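You operate a simulated robot arm through the tools that you are given. There is no shell and no other tool. Be economical: measure what you need, move in short steps, check, and stop when the job is done.

You are at the controls of a simulated robot arm. One attempt, no reset.

JOB
Tip the cold tea out of the cream mug and pump soap into it.
Fine: tea down the big bowl; the mug under the pump's nozzle, about two pumps; then stand the mug in the big bowl.
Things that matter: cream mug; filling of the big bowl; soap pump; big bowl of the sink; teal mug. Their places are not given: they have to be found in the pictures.

Only the result counts: the job must be done as asked and must still hold three seconds after the hand-in. Knocking over, shifting, dropping, spilling or breaking anything else fails it.

ROBOT AND FRAMES
A 7-joint arm with a two-finger parallel gripper, fixed in place. Base frame: the origin is at the foot of the arm, x ahead of it, y to its left, z up; the work surface is at about z = 0.915. Readings come in m, rad, newtons and seconds.
With the tool pointing down near the work surface it reaches from about 0.28 to 0.68 m from the base axis. Its first joint turns from -1.152 to 1.152 rad. Payload 1.57 kg.
The TCP is the grasp point between the finger pads, 0.03 m short of the fingertips. In the tool frame z runs along the fingers and y along their closing line. Largest opening 0.11 m; finger width 0.024, thickness 0.012; the body of the gripper, 0.048 by 0.112 m, starts 0.078 m behind the TCP.
Orientation is that of the tool frame in the base frame, as a unit quaternion [x, y, z, w]. With the fingers straight down and closing along the base's y, the tool's x points along the base's -x, its y along +y and its z along -z.

CONTROLS
- The arm moves only by the tool servo_tool. Its argument "plan" is a list of rows, each a list of 7 numbers: the shift along the base's x, y, z in m, then the turn, a rotation vector about the base's x, y, z in rad, then the finger opening in m, from 0 to 0.11. In form: [[x, y, z, rx, ry, rz, gripper], ...]. A call has 1 to 20 rows; each row is the pose to reach, as a shift and turn from the pose commanded when the call began. Rows are played at 5 a second. More than 0.05 m and 0.15 rad between two rows, or a gripper value outside its range, and nothing of the call is played. A pose out of reach is approached as far as the arm can. The call stops where the force on the tool passes 40 N (or 10 N more than at its start, if that is more) or the arm is blocked; 0.2 s more then pass. Each finger travels about 0.108 m/s and halts on what it meets, pressing with about 36 N; the grip force reading is that of the motor and also rises with nothing between the fingers. The clock runs only during rows and for 0.2 s after the last one: add rows that repeat a pose to give the fingers time. The reply holds the time, the measured pose of the TCP, the force on the tool along the base axes, the opening and the grip force, in the units named above and with some noise, and new pictures: "pictures" is both (left out), scene, wrist or none.
- Cameras (640 x 400 px; columns grow to the right, rows downward): "scene" is fixed at [0.1754, -0.4353, 1.389]; the picture's right is [0.59, -0.81, 0.00], its down [-0.58, -0.42, -0.70] and it looks along [0.57, 0.41, -0.71] (base axes); focal length 214 px, centre (320, 200). "wrist" rides on the gripper at [-0.036, 0, -0.08] in the tool frame; the picture's right is [0.00, -1.00, 0.00], its down [0.97, 0.00, -0.24] and it looks along [0.24, 0.00, 0.97] (tool axes); focal length 218 px, centre (320, 200).
- pixel_to_xyz(camera, pixels): there is no depth. For up to 12 entries [column, row, z] of the newest picture of that camera ("zoom" is the newest enlarged one), the place [x, y] in the base frame at which the ray of that pixel passes the height z, good to about 0.002 m, but the place of the scene camera against the robot may be out by one fixed shift of up to 0.025 m in any direction. No time passes.
- inspect(camera, box): a new picture of the part [left, top, right, bottom] of that camera's present view, enlarged. No time passes.
- finish_job(): hands the job in; it is judged then, once.

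Keep the steps short. Do not move on a guess: measure, check each grasp and each placing, and mend mistakes. In all there are 80 turns and 120 pictures (those below and enlarged ones count). Leave the gripper open and the arm clear of the work at the hand-in unless told otherwise, and finish with a single line.

The tools are called after "Emit:" as a command line: name --pt "numbers of a row" for each row, then --argument value for the rest, lists and objects as JSON in quotes. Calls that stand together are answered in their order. servo_tool: Moves the arm, as the interface text tells. Its arguments: {"type":"object","properties":{"plan":{"type":"array"},"pictures":{"type":"string","enum":["both","scene","wrist","none"]}},"required":["plan"]} The other tools are called the same way: pixel_to_xyz (camera, pixels) gives the place at which the rays of pixels pass given heights; inspect (camera, box) takes an enlarged picture of a part of a camera's view; finish_job () hands the job in.

At the start:

```text
clock: 0.0
position: [0.335, -0.1332, 1.2385]
tcp_rot: [0.0, 1.0, 0.001, 0.001]
wrist_force: [0.0, 0.4, 0.4]
finger_gap: 0.11
grasp_force: 0.0
```

scene: 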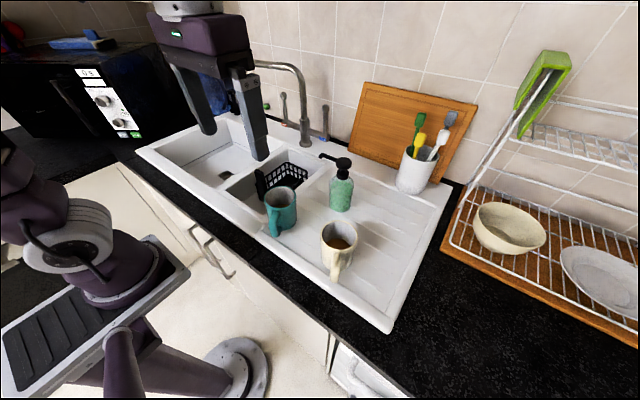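
wrist: 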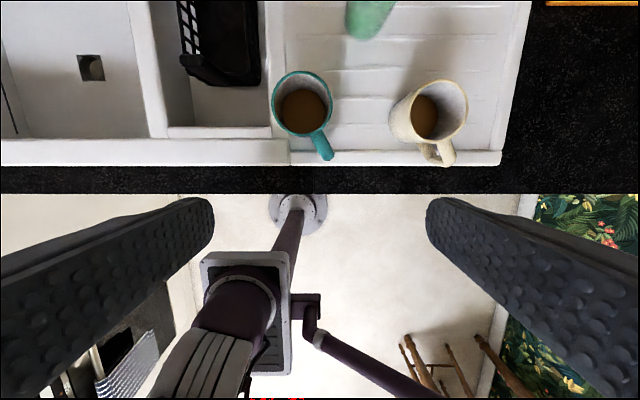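

I see the cream mug at about scene (340,245), the teal mug at (281,210), the soap pump at (341,185), and the sink bowls on the left. I'll take enlarged views and measure.

Emit:
inspect --camera "scene" --box '[220, 130, 400, 300]'

Emit:
inspect --camera "wrist" --box '[240, 0, 540, 190]'

Emit:
pixel_to_xyz --camera "wrist" --pixels '[[392, 110, 1.0], [467, 110, 1.0], [437, 80, 1.0], [437, 140, 1.0], [447, 160, 0.96], [272, 102, 1.0], [333, 102, 1.0], [327, 158, 0.96], [90, 67, 0.78], [150, 135, 0.915], [501, 160, 0.915], [370, 30, 0.95]]'

Emit:
pixel_to_xyz --camera "scene" --pixels '[[340, 235, 1.0], [281, 195, 1.0], [341, 205, 0.92], [325, 156, 1.06], [343, 162, 1.06], [225, 175, 0.78], [335, 285, 0.915], [388, 332, 0.915]]'

```text
2.35 times, centred on (310, 215) of scene
```

zoom: 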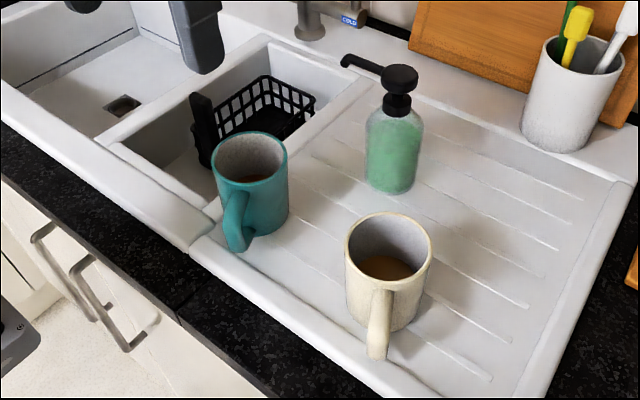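

```text
2.11 times, centred on (390, 95) of wrist
```

zoom: 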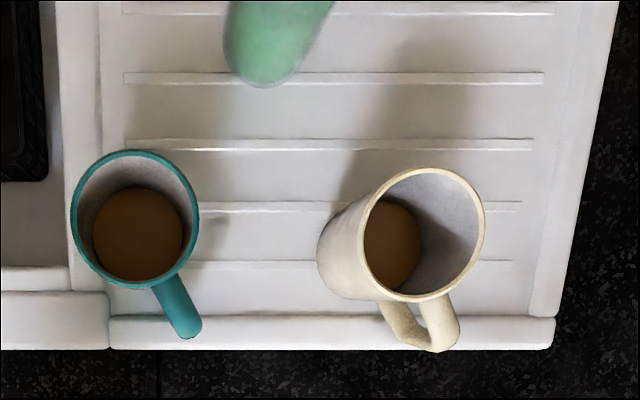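

```text
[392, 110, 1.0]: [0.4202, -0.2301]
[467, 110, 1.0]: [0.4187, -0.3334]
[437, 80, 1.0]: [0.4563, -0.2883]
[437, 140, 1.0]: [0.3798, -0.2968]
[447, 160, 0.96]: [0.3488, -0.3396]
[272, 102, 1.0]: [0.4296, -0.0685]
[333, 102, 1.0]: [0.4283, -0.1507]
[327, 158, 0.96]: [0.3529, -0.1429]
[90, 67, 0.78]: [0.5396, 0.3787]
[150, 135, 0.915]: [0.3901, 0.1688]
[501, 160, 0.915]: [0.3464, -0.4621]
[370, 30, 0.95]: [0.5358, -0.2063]
```

```text
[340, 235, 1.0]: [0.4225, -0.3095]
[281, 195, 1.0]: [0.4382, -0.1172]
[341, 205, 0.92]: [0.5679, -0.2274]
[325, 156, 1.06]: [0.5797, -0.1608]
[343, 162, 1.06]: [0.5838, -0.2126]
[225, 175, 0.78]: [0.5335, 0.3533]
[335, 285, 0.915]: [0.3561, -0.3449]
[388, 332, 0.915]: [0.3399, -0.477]
```

Both mugs hold tea. The mug rims are near z≈1.0 and the pump is around (0.58,-0.21). I'll move the wrist camera forward, staying high, to look straight down on the pump.

Emit:
servo_tool --pt "0.04 -0.015 0.015 0 0 0 0.11" --pt "0.08 -0.03 0.03 0 0 0 0.11" --pt "0.12 -0.045 0.04 0 0 0 0.11" --pt "0.16 -0.06 0.05 0 0 0 0.11" --pt "0.2 -0.075 0.05 0 0 0 0.11" --pt "0.2 -0.075 0.05 0 0 0 0.11" --pictures "both"

```text
clock: 1.4
position: [0.484, -0.1946, 1.2766]
tcp_rot: [0.0, 1.0, 0.001, 0.001]
wrist_force: [-0.7, 0.6, 0.4]
finger_gap: 0.1101
grasp_force: 0.0
out of reach, approached as far as the arm can: row 4, 5, 6
```

scene: 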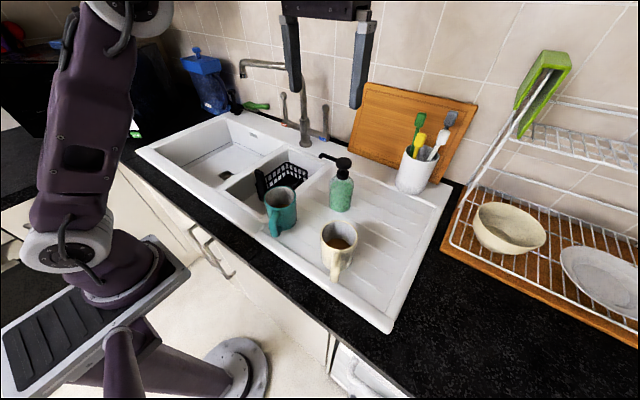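
wrist: 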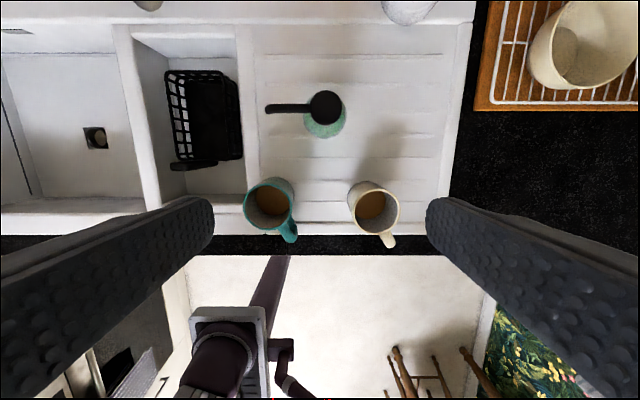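

Now the pump is clear from above. Its head is at wrist (326,105), the nozzle tip is at (266,109), pointing along +y. I'll enlarge and measure.

Emit:
inspect --camera "wrist" --box '[230, 60, 430, 260]'

Emit:
inspect --camera "scene" --box '[260, 140, 380, 290]'

Emit:
pixel_to_xyz --camera "wrist" --pixels '[[326, 106, 1.05], [326, 106, 1.09], [266, 109, 1.05], [266, 109, 1.08], [325, 128, 0.93], [256, 110, 0.915], [245, 110, 0.915], [247, 200, 0.915], [373, 206, 1.0], [269, 203, 1.0], [95, 138, 0.75], [140, 110, 0.915]]'

Emit:
pixel_to_xyz --camera "scene" --pixels '[[343, 161, 1.05], [343, 161, 1.09], [322, 156, 1.05], [322, 156, 1.08], [340, 209, 0.92], [225, 175, 0.75]]'

```text
2.00 times, centred on (330, 160) of wrist
```

zoom: 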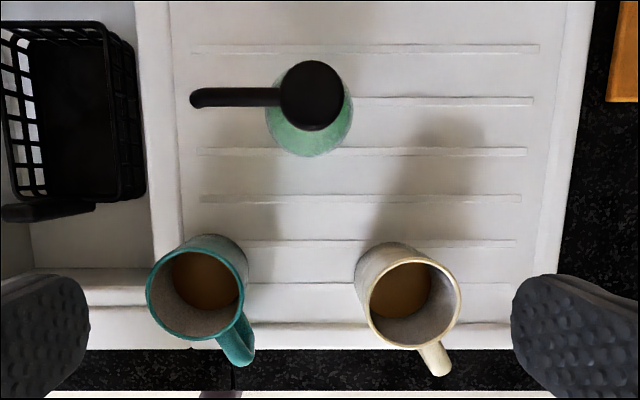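

```text
2.67 times, centred on (320, 215) of scene
```

zoom: 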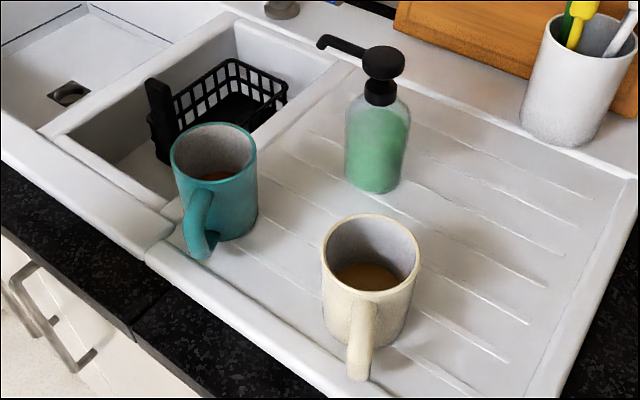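

```text
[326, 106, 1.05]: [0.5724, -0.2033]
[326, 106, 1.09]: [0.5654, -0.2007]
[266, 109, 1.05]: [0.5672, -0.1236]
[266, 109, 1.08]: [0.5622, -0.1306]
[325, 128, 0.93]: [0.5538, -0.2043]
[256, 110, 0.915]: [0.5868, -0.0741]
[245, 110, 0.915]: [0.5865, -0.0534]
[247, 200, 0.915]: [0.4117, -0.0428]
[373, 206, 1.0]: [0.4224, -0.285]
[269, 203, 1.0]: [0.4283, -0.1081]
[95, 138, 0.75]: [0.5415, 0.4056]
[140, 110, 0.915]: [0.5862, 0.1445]
```

```text
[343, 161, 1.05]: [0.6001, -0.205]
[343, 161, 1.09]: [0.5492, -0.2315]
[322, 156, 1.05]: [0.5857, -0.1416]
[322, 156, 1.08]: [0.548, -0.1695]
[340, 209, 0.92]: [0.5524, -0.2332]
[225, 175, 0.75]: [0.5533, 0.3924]
```

Triangulation gives these places:
- Cream mug centre about (0.414,-0.288), rim z≈1.02, handle toward (-x,-y).
- Pump axis about (0.564,-0.203), head top z≈1.075.
- Nozzle tip about y=-0.13.

Next I'll check the big bowl for contents and edges.

Emit:
inspect --camera "scene" --box '[120, 50, 340, 230]'

Emit:
inspect --camera "wrist" --box '[0, 0, 250, 250]'

Emit:
pixel_to_xyz --camera "wrist" --pixels '[[112, 40, 0.92], [145, 205, 0.92], [145, 195, 0.79], [2, 52, 0.92]]'

Emit:
pixel_to_xyz --camera "scene" --pixels '[[155, 152, 0.92], [230, 118, 0.92], [284, 152, 0.92], [218, 192, 0.92]]'

```text
2.22 times, centred on (230, 140) of scene
```

zoom: 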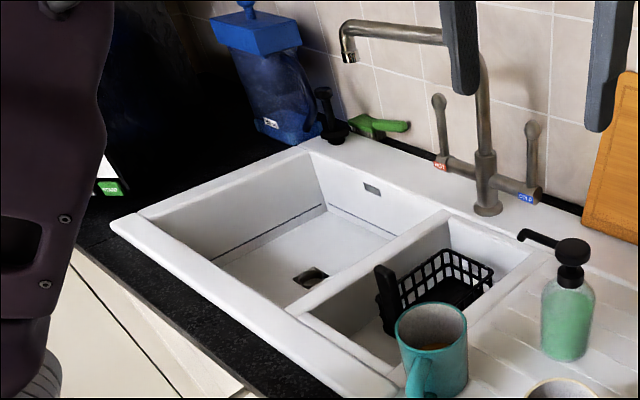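

```text
1.60 times, centred on (125, 125) of wrist
```

zoom: 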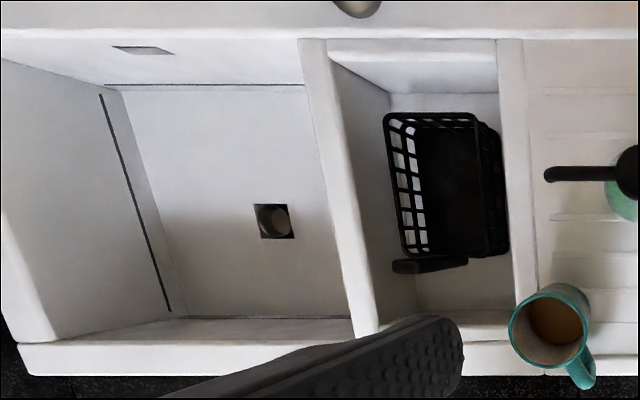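

```text
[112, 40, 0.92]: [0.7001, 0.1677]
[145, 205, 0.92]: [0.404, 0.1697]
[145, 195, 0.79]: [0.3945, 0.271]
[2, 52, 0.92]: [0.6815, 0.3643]
```

```text
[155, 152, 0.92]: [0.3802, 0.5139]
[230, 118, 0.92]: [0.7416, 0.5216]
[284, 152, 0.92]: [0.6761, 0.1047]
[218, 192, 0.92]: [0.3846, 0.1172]
```

The big bowl is empty and spans about x 0.40–0.70, y 0.19–0.53. The faucet spout is at z≈1.18 and x>0.65, so I'll stay clear of it. Next I'll move above the cream mug, still high.

Emit:
servo_tool --pt "-0.025 -0.03 -0.01 0 0 0 0.11" --pt "-0.05 -0.06 -0.03 0 0 0 0.11" --pt "-0.07 -0.093 -0.06 0 0 0 0.11" --pt "-0.07 -0.093 -0.06 0 0 0 0.11" --pictures "both"

```text
clock: 2.4
position: [0.4151, -0.2882, 1.2167]
tcp_rot: [0.001, 1.0, 0.0, 0.0]
wrist_force: [0.4, 0.2, 0.7]
finger_gap: 0.11
grasp_force: 0.0
```

scene: 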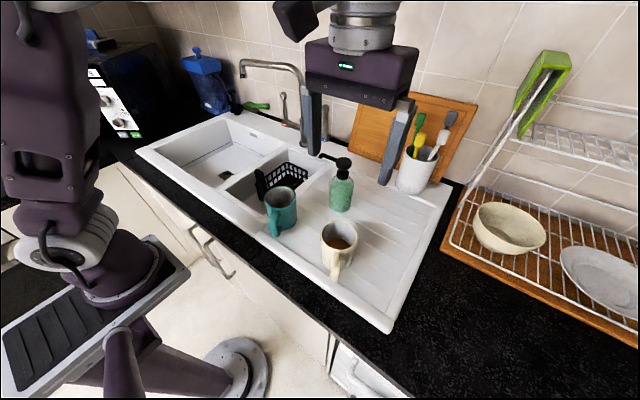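
wrist: 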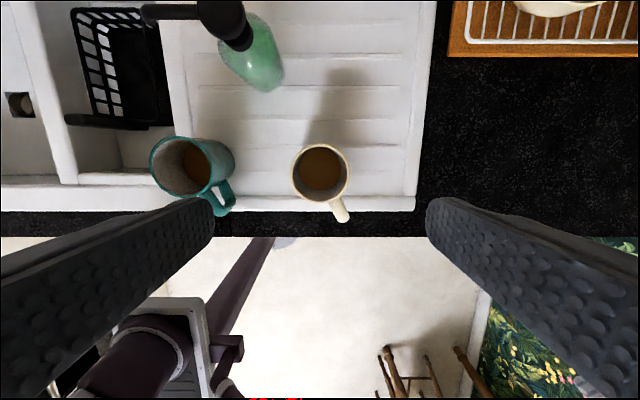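

The arm followed. I'll enlarge the mug view to refine the centre and handle direction.

Emit:
inspect --camera "wrist" --box '[260, 120, 380, 240]'

Emit:
pixel_to_xyz --camera "wrist" --pixels '[[291, 173, 1.02], [350, 173, 1.02], [321, 144, 1.02], [321, 202, 1.02], [344, 218, 0.98]]'

```text
3.33 times, centred on (320, 180) of wrist
```

zoom: 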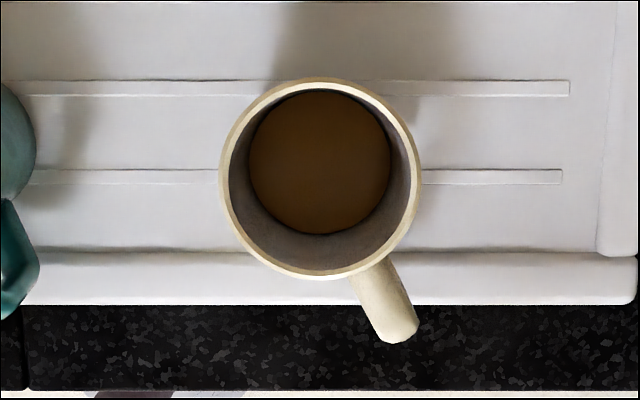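

```text
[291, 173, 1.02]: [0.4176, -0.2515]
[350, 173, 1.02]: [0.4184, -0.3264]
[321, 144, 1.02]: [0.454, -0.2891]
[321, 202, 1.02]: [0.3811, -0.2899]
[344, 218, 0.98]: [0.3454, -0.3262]
```

The mug centre is about (0.417,-0.289), diameter about 77 mm, and the handle points to ~207° (clear of fingers closing along y). I'll descend to TCP z≈1.01, with the fingers straddling the mug.

Emit:
servo_tool --pt "0.001 -0.001 -0.04 0 0 0 0.11" --pt "0.001 -0.001 -0.08 0 0 0 0.11" --pt "0.001 -0.001 -0.12 0 0 0 0.11" --pt "0.001 -0.001 -0.155 0 0 0 0.11" --pt "0.001 -0.001 -0.18 0 0 0 0.11" --pt "0.001 -0.001 -0.2 0 0 0 0.11" --pt "0.001 -0.001 -0.206 0 0 0 0.11" --pt "0.001 -0.001 -0.206 0 0 0 0.11" --pictures "both"

```text
clock: 4.2
position: [0.4179, -0.2899, 1.0132]
tcp_rot: [0.0, 1.0, 0.0, 0.0]
wrist_force: [0.7, -0.5, -0.3]
finger_gap: 0.1098
grasp_force: 0.0
```

scene: 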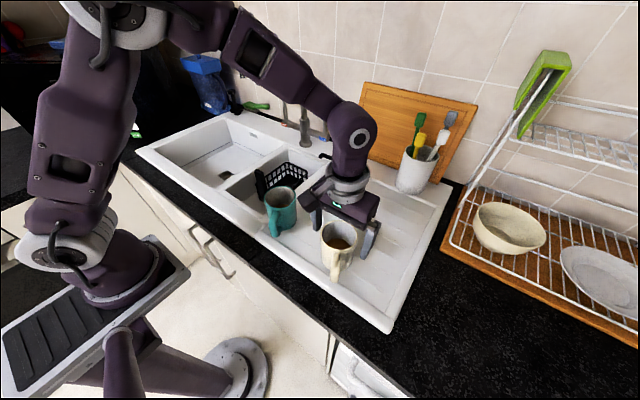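
wrist: 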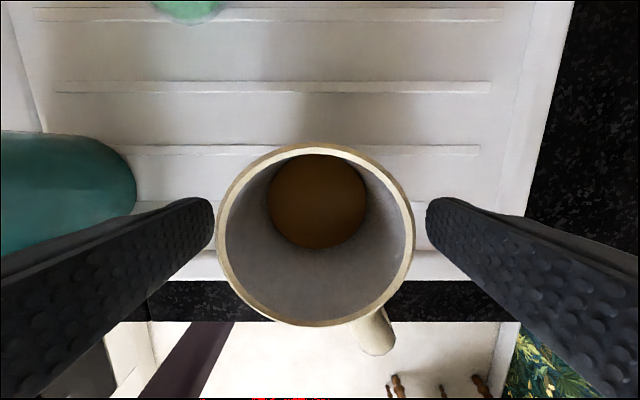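

The mug sits between the fingers, with the rim centred at (316,235). I'll lower 5 mm more and close.

Emit:
servo_tool --pt "0.001 0.0015 -0.005 0 0 0 0.11" --pt "0.001 0.0015 -0.005 0 0 0 0.09" --pt "0.001 0.0015 -0.005 0 0 0 0.07" --pt "0.001 0.0015 -0.005 0 0 0 0.06" --pt "0.001 0.0015 -0.005 0 0 0 0.06" --pictures "wrist"

```text
clock: 5.4
position: [0.4195, -0.289, 1.0072]
tcp_rot: [0.0, 1.0, 0.0, 0.0]
wrist_force: [1.3, -1.0, -0.6]
finger_gap: 0.0747
grasp_force: 35.8
```

wrist: 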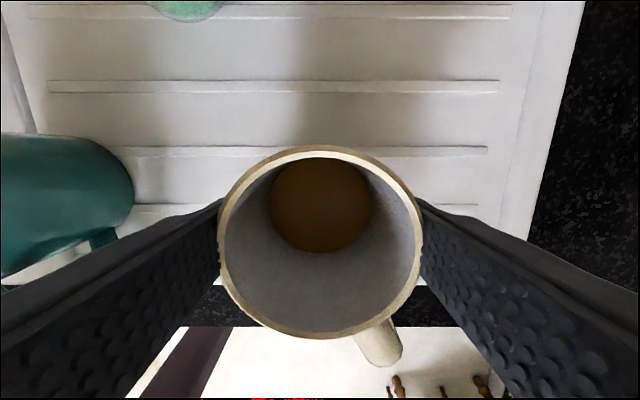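

The grip reads 35.8 N at a 0.0747 m opening. I'll lift slowly, straight up by 0.14 m.

Emit:
servo_tool --pt "0 0 0.01 0 0 0 0.06" --pt "0 0 0.03 0 0 0 0.06" --pt "0 0 0.055 0 0 0 0.06" --pt "0 0 0.08 0 0 0 0.06" --pt "0 0 0.105 0 0 0 0.06" --pt "0 0 0.13 0 0 0 0.06" --pt "0 0 0.14 0 0 0 0.06" --pt "0 0 0.14 0 0 0 0.06" --pictures "both"

```text
clock: 7.2
position: [0.418, -0.2893, 1.1485]
tcp_rot: [-0.001, 1.0, 0.0, 0.0]
wrist_force: [-0.2, 0.1, -3.5]
finger_gap: 0.0743
grasp_force: 35.9
```

scene: 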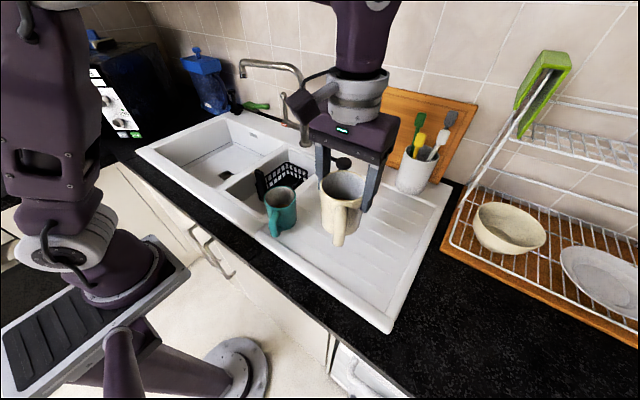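
wrist: 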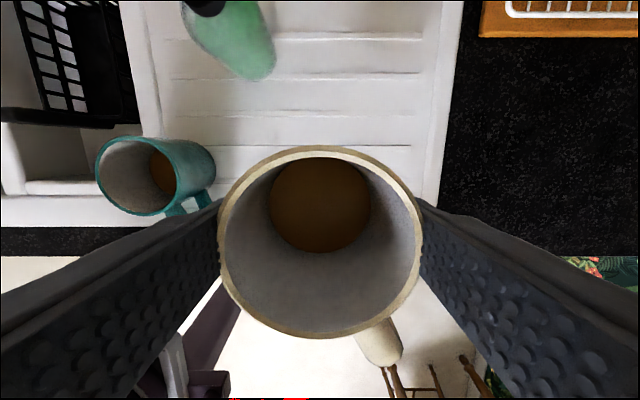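

The mug is held level, with about 3.5 N of weight. I'll carry it over to the big bowl at about (0.47,0.32), raised a little to clear the teal mug and turning with the azimuth.

Emit:
servo_tool --pt "0 0 0.015 0 0 0 0.06" --pt "0 0.02 0.03 0 0 0.0 0.06" --pt "0.0 0.05 0.04 0 0 0.02 0.06" --pt "0.0 0.085 0.04 0 0 0.05 0.06" --pt "0.0 0.12 0.04 0 0 0.08 0.06" --pt "0.0 0.16 0.04 0 0 0.11 0.06" --pt "0.0 0.2 0.04 0 0 0.15 0.06" --pt "0.0 0.24 0.04 0 0 0.19 0.06" --pt "0.0 0.28 0.04 0 0 0.23 0.06" --pt "0.005 0.32 0.04 0 0 0.27 0.06" --pt "0.01 0.36 0.04 0 0 0.31 0.06" --pt "0.015 0.4 0.04 0 0 0.35 0.06" --pt "0.02 0.44 0.04 0 0 0.39 0.06" --pt "0.025 0.48 0.04 0 0 0.43 0.06" --pt "0.03 0.52 0.04 0 0 0.46 0.06" --pt "0.035 0.555 0.04 0 0 0.48 0.06" --pt "0.04 0.585 0.04 0 0 0.5 0.06" --pt "0.045 0.605 0.04 0 0 0.5 0.06" --pt "0.05 0.61 0.04 0 0 0.5 0.06" --pt "0.05 0.61 0.04 0 0 0.5 0.06" --pictures "both"

```text
clock: 11.4
position: [0.4684, 0.323, 1.1878]
tcp_rot: [-0.248, 0.969, -0.001, -0.001]
wrist_force: [-0.2, -1.1, -3.0]
finger_gap: 0.0745
grasp_force: 35.6
```

scene: 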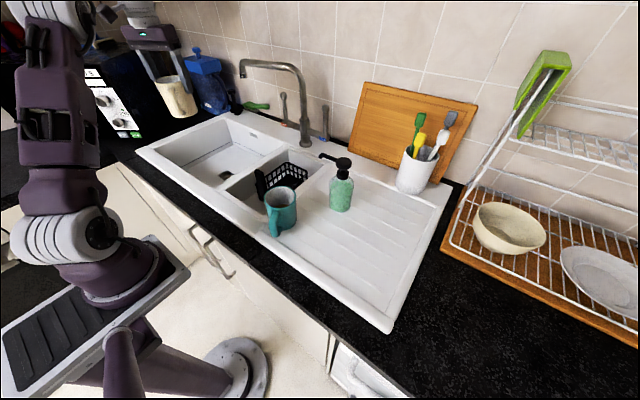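
wrist: 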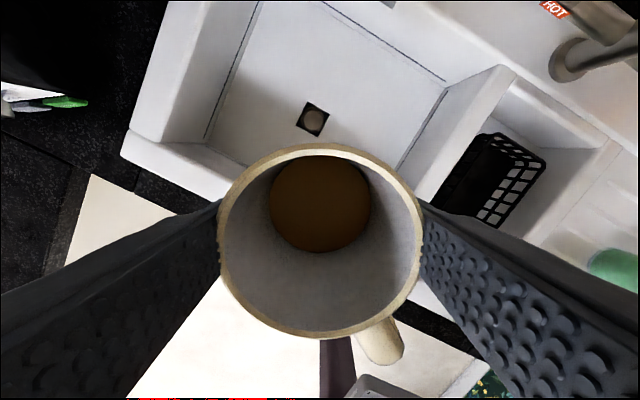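

The mug is over the big bowl. I'll tilt it outward about the finger line, with the mouth toward the robot and the lip staying over the bowl, starting with about 0.6 rad to check the arm follows.

Emit:
servo_tool --pt "0.01 0.005 -0.005 0.048 -0.0878 0 0.06" --pt "0.02 0.01 -0.01 0.0958 -0.1756 0 0.06" --pt "0.03 0.015 -0.015 0.1437 -0.2634 0 0.06" --pt "0.035 0.018 -0.02 0.1916 -0.3512 0 0.06" --pt "0.035 0.018 -0.02 0.2395 -0.439 0 0.06" --pt "0.035 0.018 -0.02 0.2874 -0.5268 0 0.06" --pt "0.035 0.018 -0.02 0.2874 -0.5268 0 0.06" --pictures "both"

```text
clock: 13.0
position: [0.503, 0.3397, 1.1675]
tcp_rot: [-0.236, 0.926, 0.073, 0.286]
wrist_force: [-0.1, 0.7, -3.4]
finger_gap: 0.0743
grasp_force: 35.5
```

scene: 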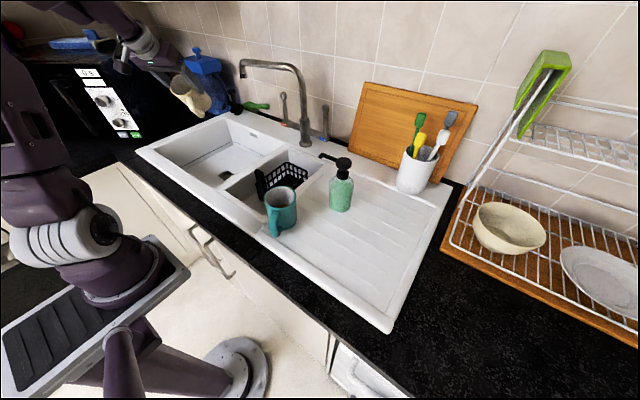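
wrist: 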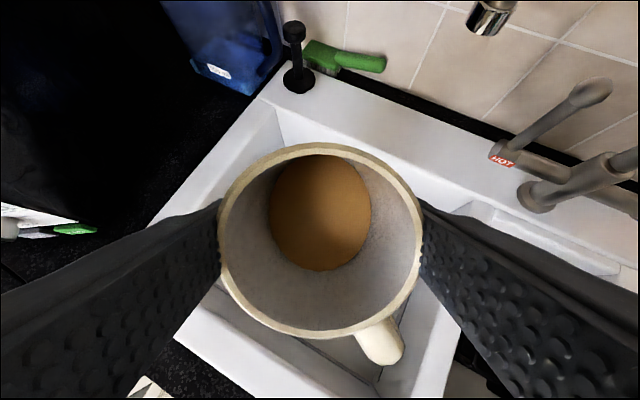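

The tilt works and the tea level shifts as expected. The stream will fall around x≈0.49, inside the bowl. I'll go on tilting to about 1.3 rad.

Emit:
servo_tool --pt "0 0 0 0.048 -0.0878 0 0.06" --pt "0 0 0 0.0958 -0.1756 0 0.06" --pt "0 0 0 0.1437 -0.2634 0 0.06" --pt "0 0 0 0.1916 -0.3512 0 0.06" --pt "0 0 0 0.2395 -0.439 0 0.06" --pt "0 0 0 0.2874 -0.5268 0 0.06" --pt "0 0 0 0.3353 -0.6146 0 0.06" --pt "0 0 0 0.3353 -0.6146 0 0.06" --pictures "both"

```text
clock: 14.8
position: [0.5029, 0.34, 1.1664]
tcp_rot: [-0.197, 0.771, 0.15, 0.587]
wrist_force: [-1.4, -1.3, -2.9]
finger_gap: 0.074
grasp_force: 35.8
out of reach, approached as far as the arm can: row 3, 4
```

scene: 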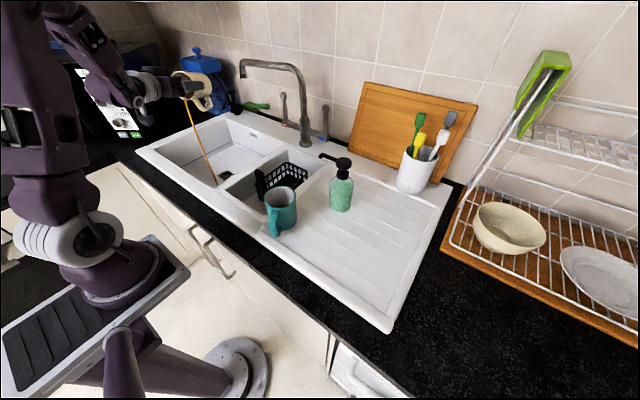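
wrist: 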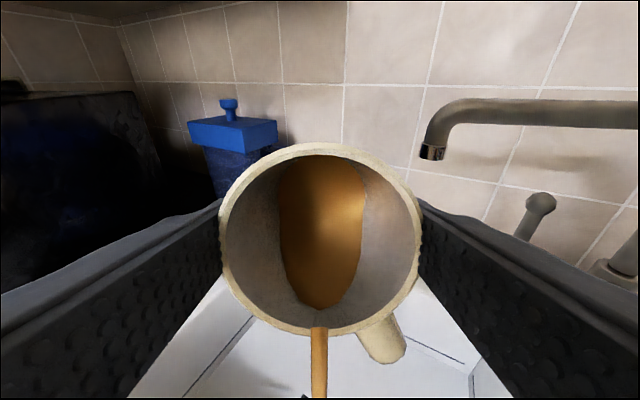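

The stream falls into the big bowl, ending at about scene (217,182) on the bowl floor. I'll tilt further to drain it fully.

Emit:
servo_tool --pt "0 0 0 0.048 -0.0878 0 0.06" --pt "0 0 0 0.0958 -0.1756 0 0.06" --pt "0 0 0 0.1437 -0.2634 0 0.06" --pt "0 0 0 0.1916 -0.3512 0 0.06" --pt "0 0 0 0.2395 -0.439 0 0.06" --pt "0 0 0 0.2874 -0.5268 0 0.06" --pt "0 0 0 0.2874 -0.5268 0 0.06" --pt "0 0 0 0.2874 -0.5268 0 0.06" --pt "0 0 0 0.2874 -0.5268 0 0.06" --pt "0 0 0 0.2874 -0.5268 0 0.06" --pictures "both"

```text
clock: 17.0
position: [0.4853, 0.3589, 1.1698]
tcp_rot: [-0.139, 0.565, 0.194, 0.79]
wrist_force: [0.6, 0.0, -2.7]
finger_gap: 0.0739
grasp_force: 36.0
out of reach, approached as far as the arm can: row 4, 5, 6, 7, 8, 9, 10
```

scene: 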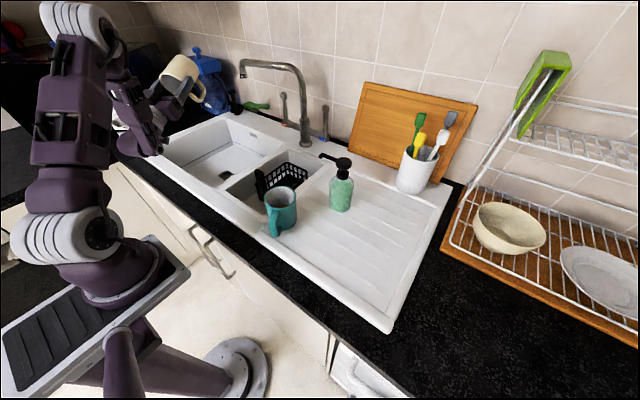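
wrist: 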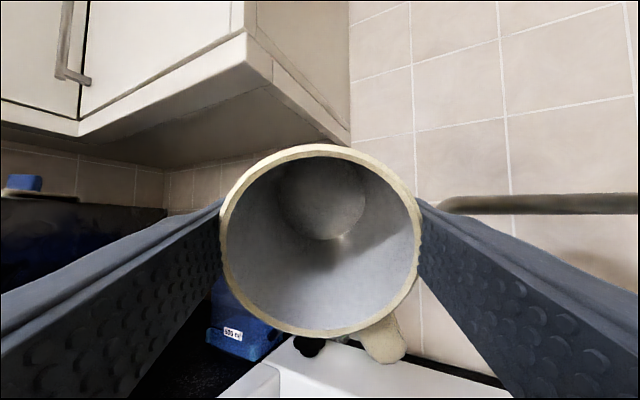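

The mug is empty: its inside is clean and no stream remains. I'll hold a moment, then turn it back upright.

Emit:
servo_tool --pt "0 0 0 0 0 0 0.06" --pt "0 0 0 0 0 0 0.06" --pt "0 0 0 -0.0604 0.1106 0 0.06" --pt "0 0 0 -0.1207 0.2213 0 0.06" --pt "0 0 0 -0.1811 0.3319 0 0.06" --pt "0 0 0 -0.2414 0.4425 0 0.06" --pt "0 0 0 -0.3018 0.5531 0 0.06" --pt "0 0 0 -0.3621 0.6638 0 0.06" --pt "0 -0.003 0 -0.4225 0.7744 0 0.06" --pt "0 -0.006 0 -0.4828 0.885 0 0.06" --pt "0 -0.01 0 -0.5432 0.9957 0 0.06" --pt "0 -0.014 0.004 -0.6035 1.1063 0 0.06" --pt "-0.004 -0.018 0.008 -0.6639 1.2169 0 0.06" --pt "-0.008 -0.022 0.012 -0.7242 1.3275 0 0.06" --pt "-0.012 -0.026 0.016 -0.7846 1.4382 0 0.06" --pt "-0.016 -0.03 0.02 -0.845 1.5488 0 0.06" --pt "-0.018 -0.035 0.02 -0.9053 1.6594 0 0.06" --pt "-0.018 -0.035 0.02 -0.9053 1.6594 0 0.06" --pictures "both"

```text
clock: 20.8
position: [0.4686, 0.323, 1.1895]
tcp_rot: [-0.248, 0.969, 0.001, 0.004]
wrist_force: [0.0, -0.4, -2.9]
finger_gap: 0.0736
grasp_force: 35.8
```

scene: 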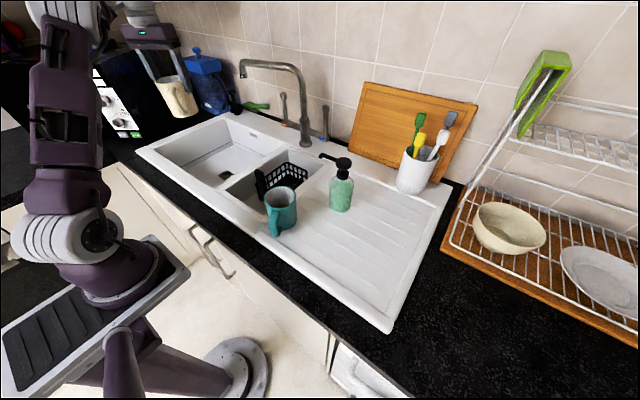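
wrist: 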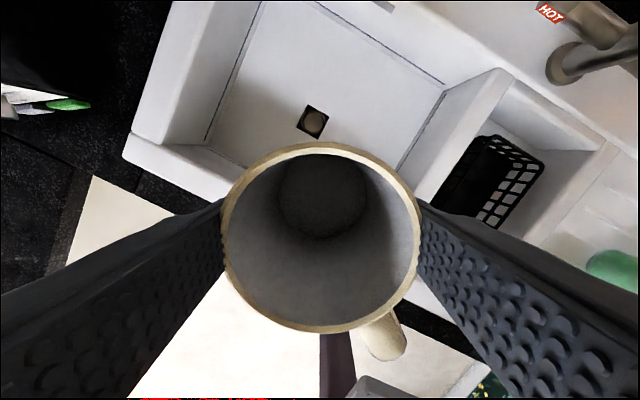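

The mug is upright and empty. Now I'll carry it toward a staging spot over the small bowl at about (0.555,0.02), turning by about -2.07 rad. That puts the fingers along x and the handle toward (-x,+y), away from the bottle.

Emit:
servo_tool --pt "0 -0.01 0 0 0 -0.1 0.06" --pt "0 -0.03 0 0 0 -0.22 0.06" --pt "0.0 -0.05 0 0 0 -0.35 0.06" --pt "0.0 -0.07 0 0 0 -0.48 0.06" --pt "0.0 -0.09 0 0 0 -0.61 0.06" --pt "0.0 -0.11 0 0 0 -0.74 0.06" --pt "0.01 -0.13 0 0 0 -0.87 0.06" --pt "0.02 -0.15 0 0 0 -1.0 0.06" --pt "0.03 -0.17 0 0 0 -1.13 0.06" --pt "0.04 -0.19 0 0 0 -1.26 0.06" --pt "0.05 -0.21 -0.01 0 0 -1.39 0.06" --pt "0.06 -0.23 -0.02 0 0 -1.52 0.06" --pt "0.07 -0.25 -0.03 0 0 -1.65 0.06" --pt "0.08 -0.27 -0.04 0 0 -1.78 0.06" --pt "0.085 -0.285 -0.05 0 0 -1.91 0.06" --pt "0.087 -0.3 -0.06 0 0 -2.0 0.06" --pt "0.087 -0.303 -0.06 0 0 -2.07 0.06" --pt "0.087 -0.303 -0.06 0 0 -2.07 0.06" --pictures "both"

```text
clock: 24.6
position: [0.5561, 0.0204, 1.1304]
tcp_rot: [0.707, 0.707, -0.004, 0.004]
wrist_force: [0.0, -0.1, -1.9]
finger_gap: 0.0734
grasp_force: 35.3
```

scene: 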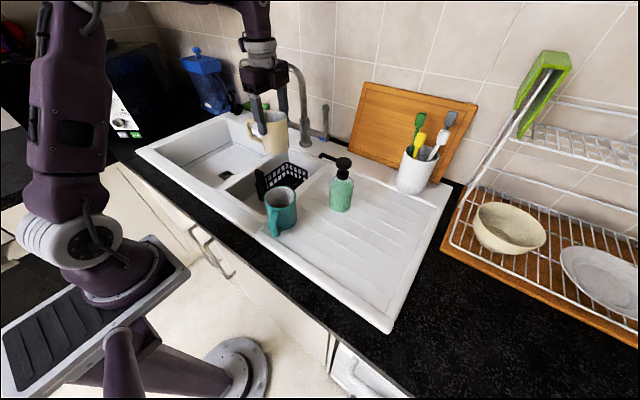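
wrist: 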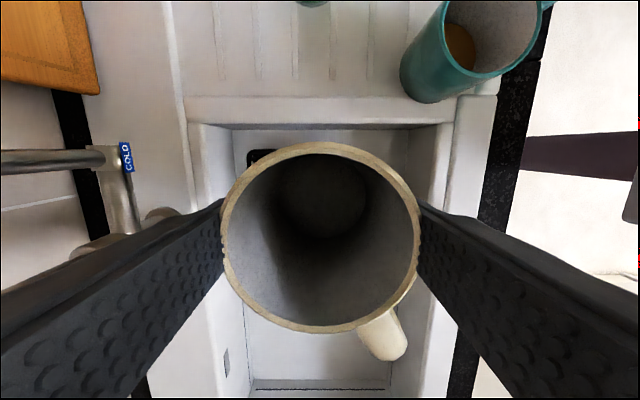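

All is level and the handle points to (-x,+y). I'll lower to about z 1.05 and edge toward the pump, to look along at the nozzle.

Emit:
servo_tool --pt "0.002 -0.0 -0.025 0 0 0 0.06" --pt "0.004 -0.01 -0.045 0 0 0 0.06" --pt "0.006 -0.02 -0.065 0 0 0 0.06" --pt "0.006 -0.03 -0.08 0 0 0 0.06" --pt "0.006 -0.03 -0.08 0 0 0 0.06" --pictures "both"

Emit:
inspect --camera "scene" --box '[240, 110, 380, 240]'

```text
clock: 25.8
position: [0.5622, -0.0113, 1.0496]
tcp_rot: [0.707, 0.707, -0.004, 0.004]
wrist_force: [-0.8, 0.4, -2.1]
finger_gap: 0.0736
grasp_force: 36.4
```

scene: 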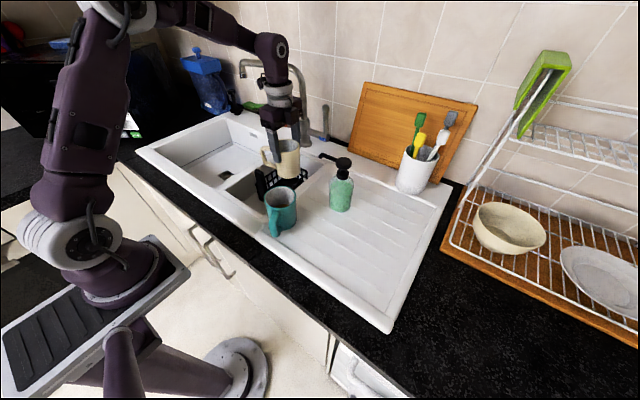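
wrist: 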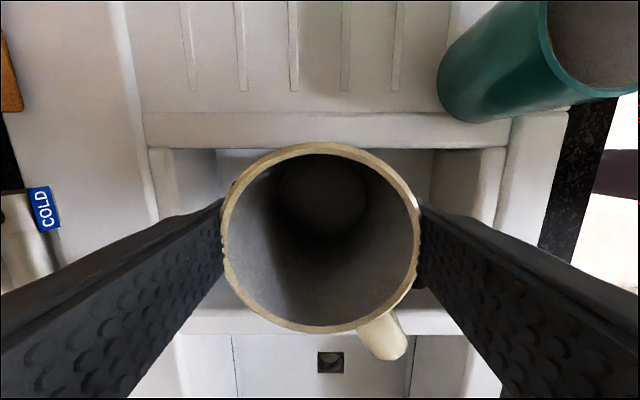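

```text
3.08 times, centred on (310, 175) of scene
```

zoom: 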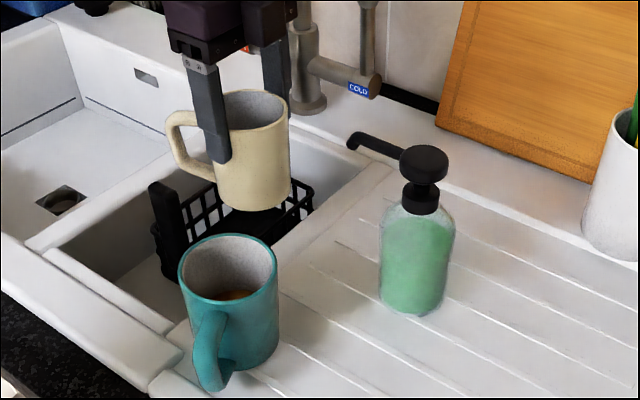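

The scene calibration shift is about (+0.002,+0.021), consistent with before, and the nozzle is at z≈1.07. I'll slide the mug in along -y at TCP z≈1.03, so the rim stays under the nozzle and the palm above it, and then look.

Emit:
servo_tool --pt "0.002 -0.02 -0.01 0 0 0 0.06" --pt "0.003 -0.04 -0.02 0 0 0 0.06" --pt "0.003 -0.06 -0.02 0 0 0 0.06" --pt "0.003 -0.08 -0.02 0 0 0 0.06" --pt "0.003 -0.095 -0.02 0 0 0 0.06" --pt "0.003 -0.106 -0.02 0 0 0 0.06" --pt "0.003 -0.106 -0.02 0 0 0 0.06" --pictures "both"

Emit:
inspect --camera "scene" --box '[260, 110, 380, 230]'

```text
clock: 27.4
position: [0.5625, -0.1168, 1.0292]
tcp_rot: [0.707, 0.707, -0.004, 0.003]
wrist_force: [0.1, 0.2, -2.9]
finger_gap: 0.0737
grasp_force: 36.5
```

scene: 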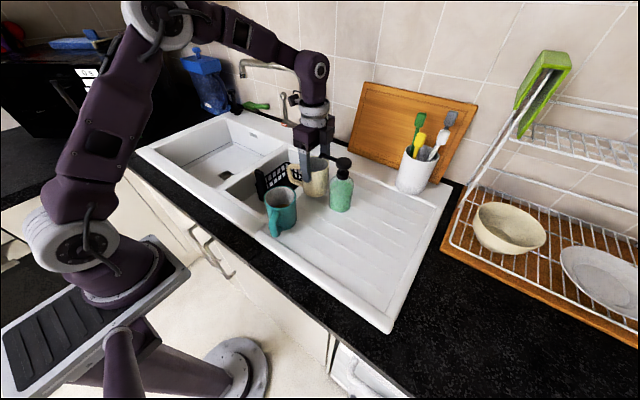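
wrist: 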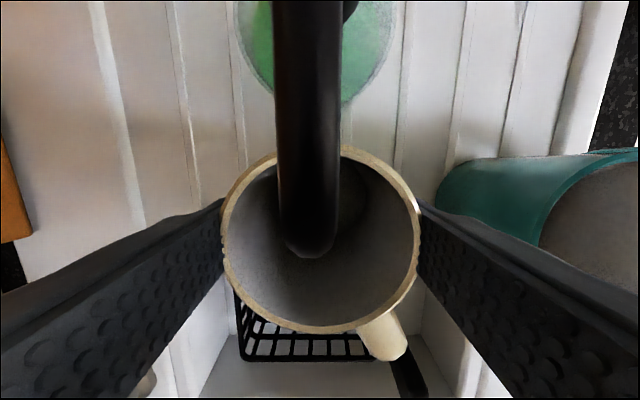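

```text
3.33 times, centred on (320, 170) of scene
```

zoom: 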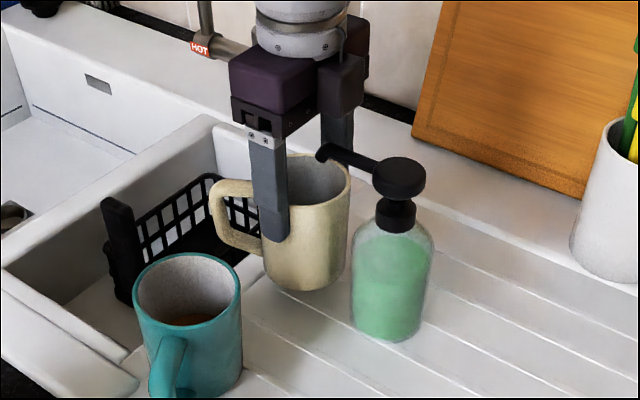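

The nozzle is nicely over the mug's mouth, with its end at wrist (308,245), and the palm is above it. I'll lower gently to just above the drainer.

Emit:
servo_tool --pt "0.002 -0.001 -0.006 0 0 0 0.06" --pt "0.002 -0.001 -0.012 0 0 0 0.06" --pt "0.002 -0.001 -0.016 0 0 0 0.06" --pt "0.002 -0.001 -0.019 0 0 0 0.06" --pt "0.002 -0.001 -0.019 0 0 0 0.06" --pictures "wrist"

Emit:
inspect --camera "scene" --box '[260, 110, 380, 230]'

```text
clock: 28.6
position: [0.566, -0.1167, 1.0121]
tcp_rot: [0.707, 0.707, -0.003, 0.004]
wrist_force: [-4.0, -0.4, 21.3]
finger_gap: 0.0741
grasp_force: 35.6
```

wrist: 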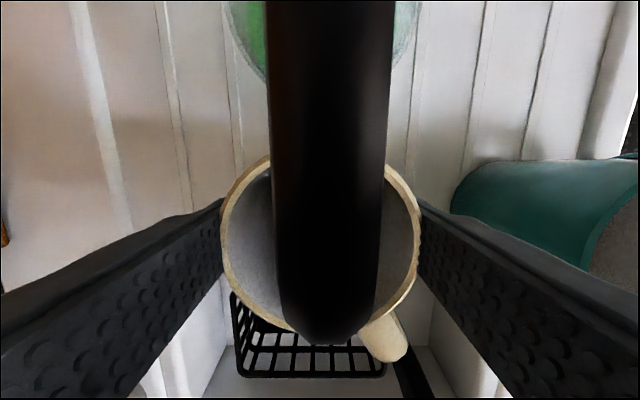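

```text
3.33 times, centred on (320, 170) of scene
```

zoom: 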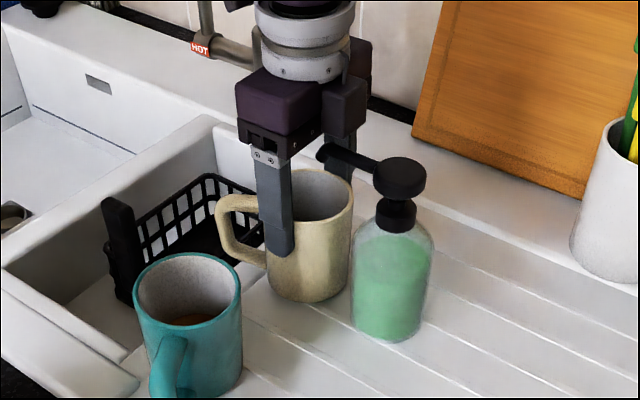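

Contact at TCP z 1.012 with 21 N, which is 5 mm higher than where it stood before. The mug edge may be on the raised margin beside the small bowl. The bottle's near edge measures y≈-0.172, so there is room. I'll lift 8 mm, shift 7 mm in -y, and lower again.

Emit:
servo_tool --pt "0 0 0.004 0 0 0 0.06" --pt "0 -0.003 0.008 0 0 0 0.06" --pt "0 -0.007 0.008 0 0 0 0.06" --pt "0 -0.007 0.003 0 0 0 0.06" --pt "0 -0.007 0.001 0 0 0 0.06" --pt "0 -0.007 0.001 0 0 0 0.06" --pictures "none"

```text
clock: 30.0
position: [0.5662, -0.123, 1.0115]
tcp_rot: [0.707, 0.707, -0.003, 0.004]
wrist_force: [0.5, -0.3, -2.6]
finger_gap: 0.0738
grasp_force: 36.1
```

Now there is no contact at 1.0115, so the margin was the cause. I'll lower in small steps.

Emit:
servo_tool --pt "0 0 -0.0015 0 0 0 0.06" --pt "0 0 -0.003 0 0 0 0.06" --pt "0 0 -0.003 0 0 0 0.06" --pictures "none"

```text
clock: 30.8
position: [0.5665, -0.1234, 1.009]
tcp_rot: [0.706, 0.708, -0.004, 0.004]
wrist_force: [-2.1, 0.4, 4.6]
finger_gap: 0.0737
grasp_force: 35.8
```

Light contact at 1.009, close to the original standing height of 1.007. I'll go 1 mm further and look before releasing.

Emit:
servo_tool --pt "0 0 -0.001 0 0 0 0.06" --pt "0 0 -0.001 0 0 0 0.06" --pictures "wrist"

Emit:
inspect --camera "scene" --box '[260, 110, 380, 230]'

```text
clock: 31.4
position: [0.5668, -0.1237, 1.0089]
tcp_rot: [0.706, 0.708, -0.003, 0.004]
wrist_force: [-6.0, 2.0, 22.9]
finger_gap: 0.0735
grasp_force: 35.9
```

wrist: 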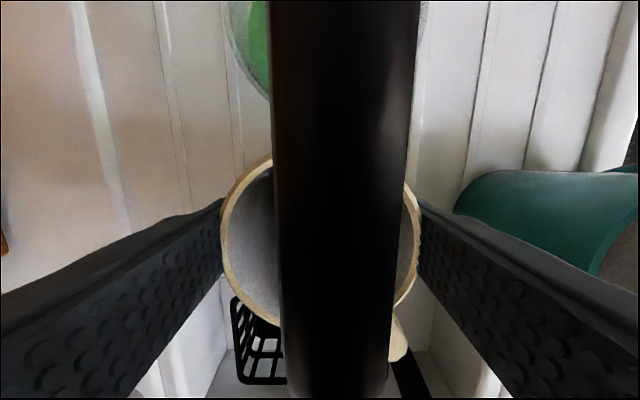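

```text
3.33 times, centred on (320, 170) of scene
```

zoom: 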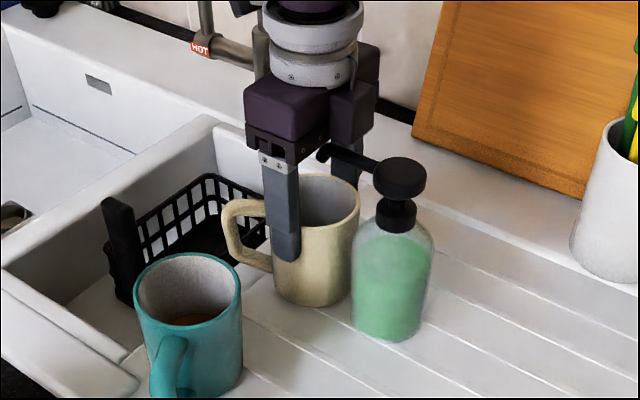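

The mug stands on the drainer under the nozzle. I'll open the fingers and see it settle.

Emit:
servo_tool --pt "0 0 0.001 0 0 0 0.08" --pt "0 0 0.001 0 0 0 0.095" --pt "0 0 0.001 0 0 0 0.11" --pt "0 0 0.001 0 0 0 0.11" --pictures "wrist"

Emit:
inspect --camera "scene" --box '[260, 110, 380, 230]'

```text
clock: 32.4
position: [0.5667, -0.1217, 1.0098]
tcp_rot: [0.707, 0.707, -0.003, 0.004]
wrist_force: [0.0, -0.4, 0.1]
finger_gap: 0.1099
grasp_force: 0.0
```

wrist: 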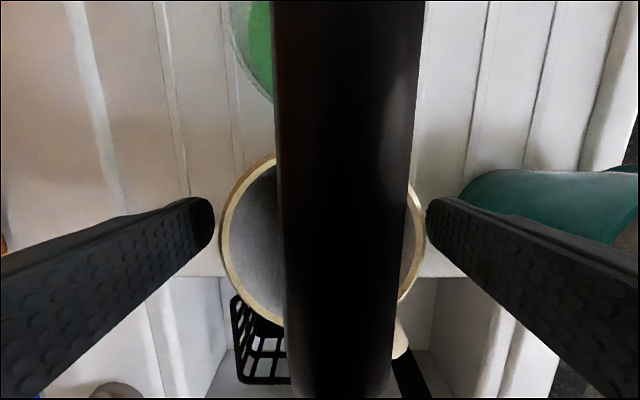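

```text
3.33 times, centred on (320, 170) of scene
```

zoom: 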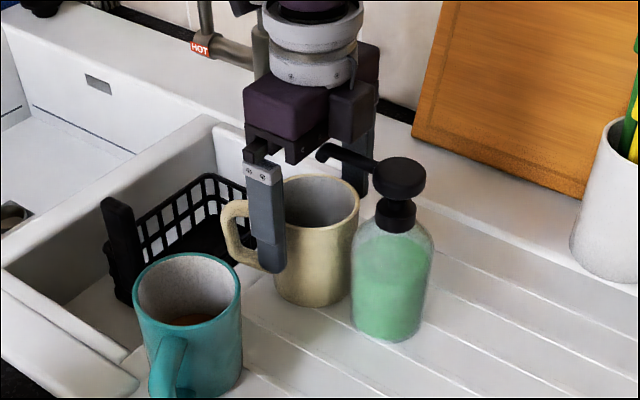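

The mug stands upright on its own. I'll rise straight up.

Emit:
servo_tool --pt "0 0 0.02 0 0 0 0.11" --pt "0 0 0.05 0 0 0 0.11" --pt "0 0 0.085 0 0 0 0.11" --pt "0 0 0.12 0 0 0 0.11" --pt "0 0 0.15 0 0 0 0.11" --pt "0 0 0.15 0 0 0 0.11" --pictures "both"

Emit:
inspect --camera "scene" --box '[260, 120, 380, 240]'

```text
clock: 33.8
position: [0.5655, -0.1227, 1.1584]
tcp_rot: [0.707, 0.707, -0.004, 0.004]
wrist_force: [-0.5, -0.8, 0.1]
finger_gap: 0.1101
grasp_force: 0.1
```

scene: 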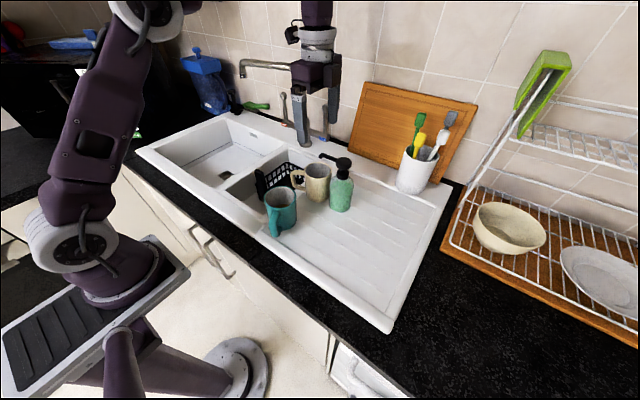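
wrist: 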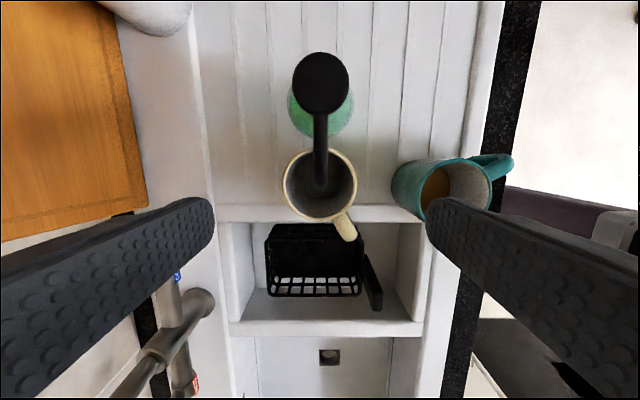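

```text
3.33 times, centred on (320, 180) of scene
```

zoom: 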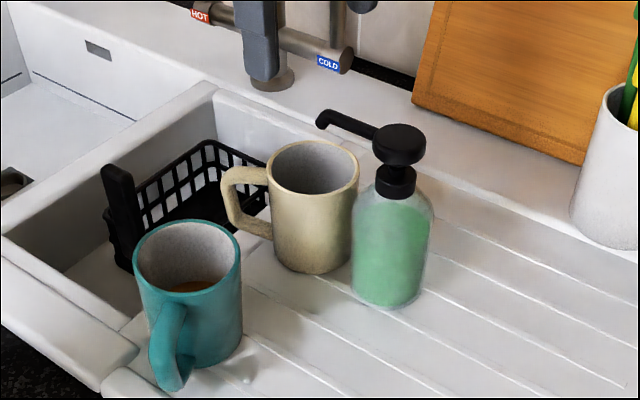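

The mug is upright and the nozzle end at wrist (320,185) is inside the rim. Now I'll measure the pump head centre for pressing.

Emit:
pixel_to_xyz --camera "wrist" --pixels '[[320, 83, 1.075], [320, 83, 1.08], [293, 83, 1.075], [348, 83, 1.075], [320, 53, 1.075], [320, 113, 1.075], [320, 190, 1.065], [320, 185, 1.017]]'

Emit:
inspect --camera "wrist" --box '[260, 40, 380, 250]'

```text
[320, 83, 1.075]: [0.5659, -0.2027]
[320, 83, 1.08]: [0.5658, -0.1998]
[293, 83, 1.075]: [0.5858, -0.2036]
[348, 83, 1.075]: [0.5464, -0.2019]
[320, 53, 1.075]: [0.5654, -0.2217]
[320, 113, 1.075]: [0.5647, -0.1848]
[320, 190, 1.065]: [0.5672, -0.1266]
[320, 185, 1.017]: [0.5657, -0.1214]
```

```text
1.90 times, centred on (320, 145) of wrist
```

zoom: 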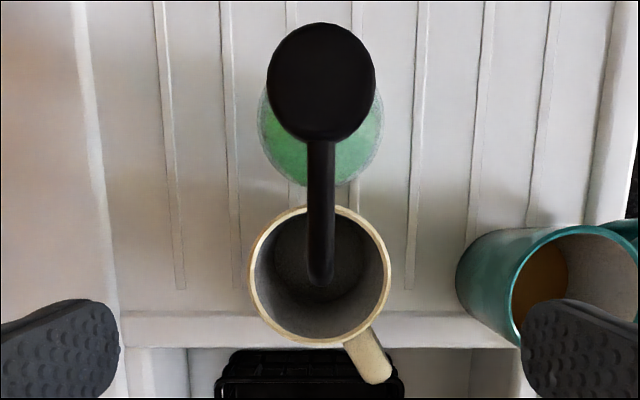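

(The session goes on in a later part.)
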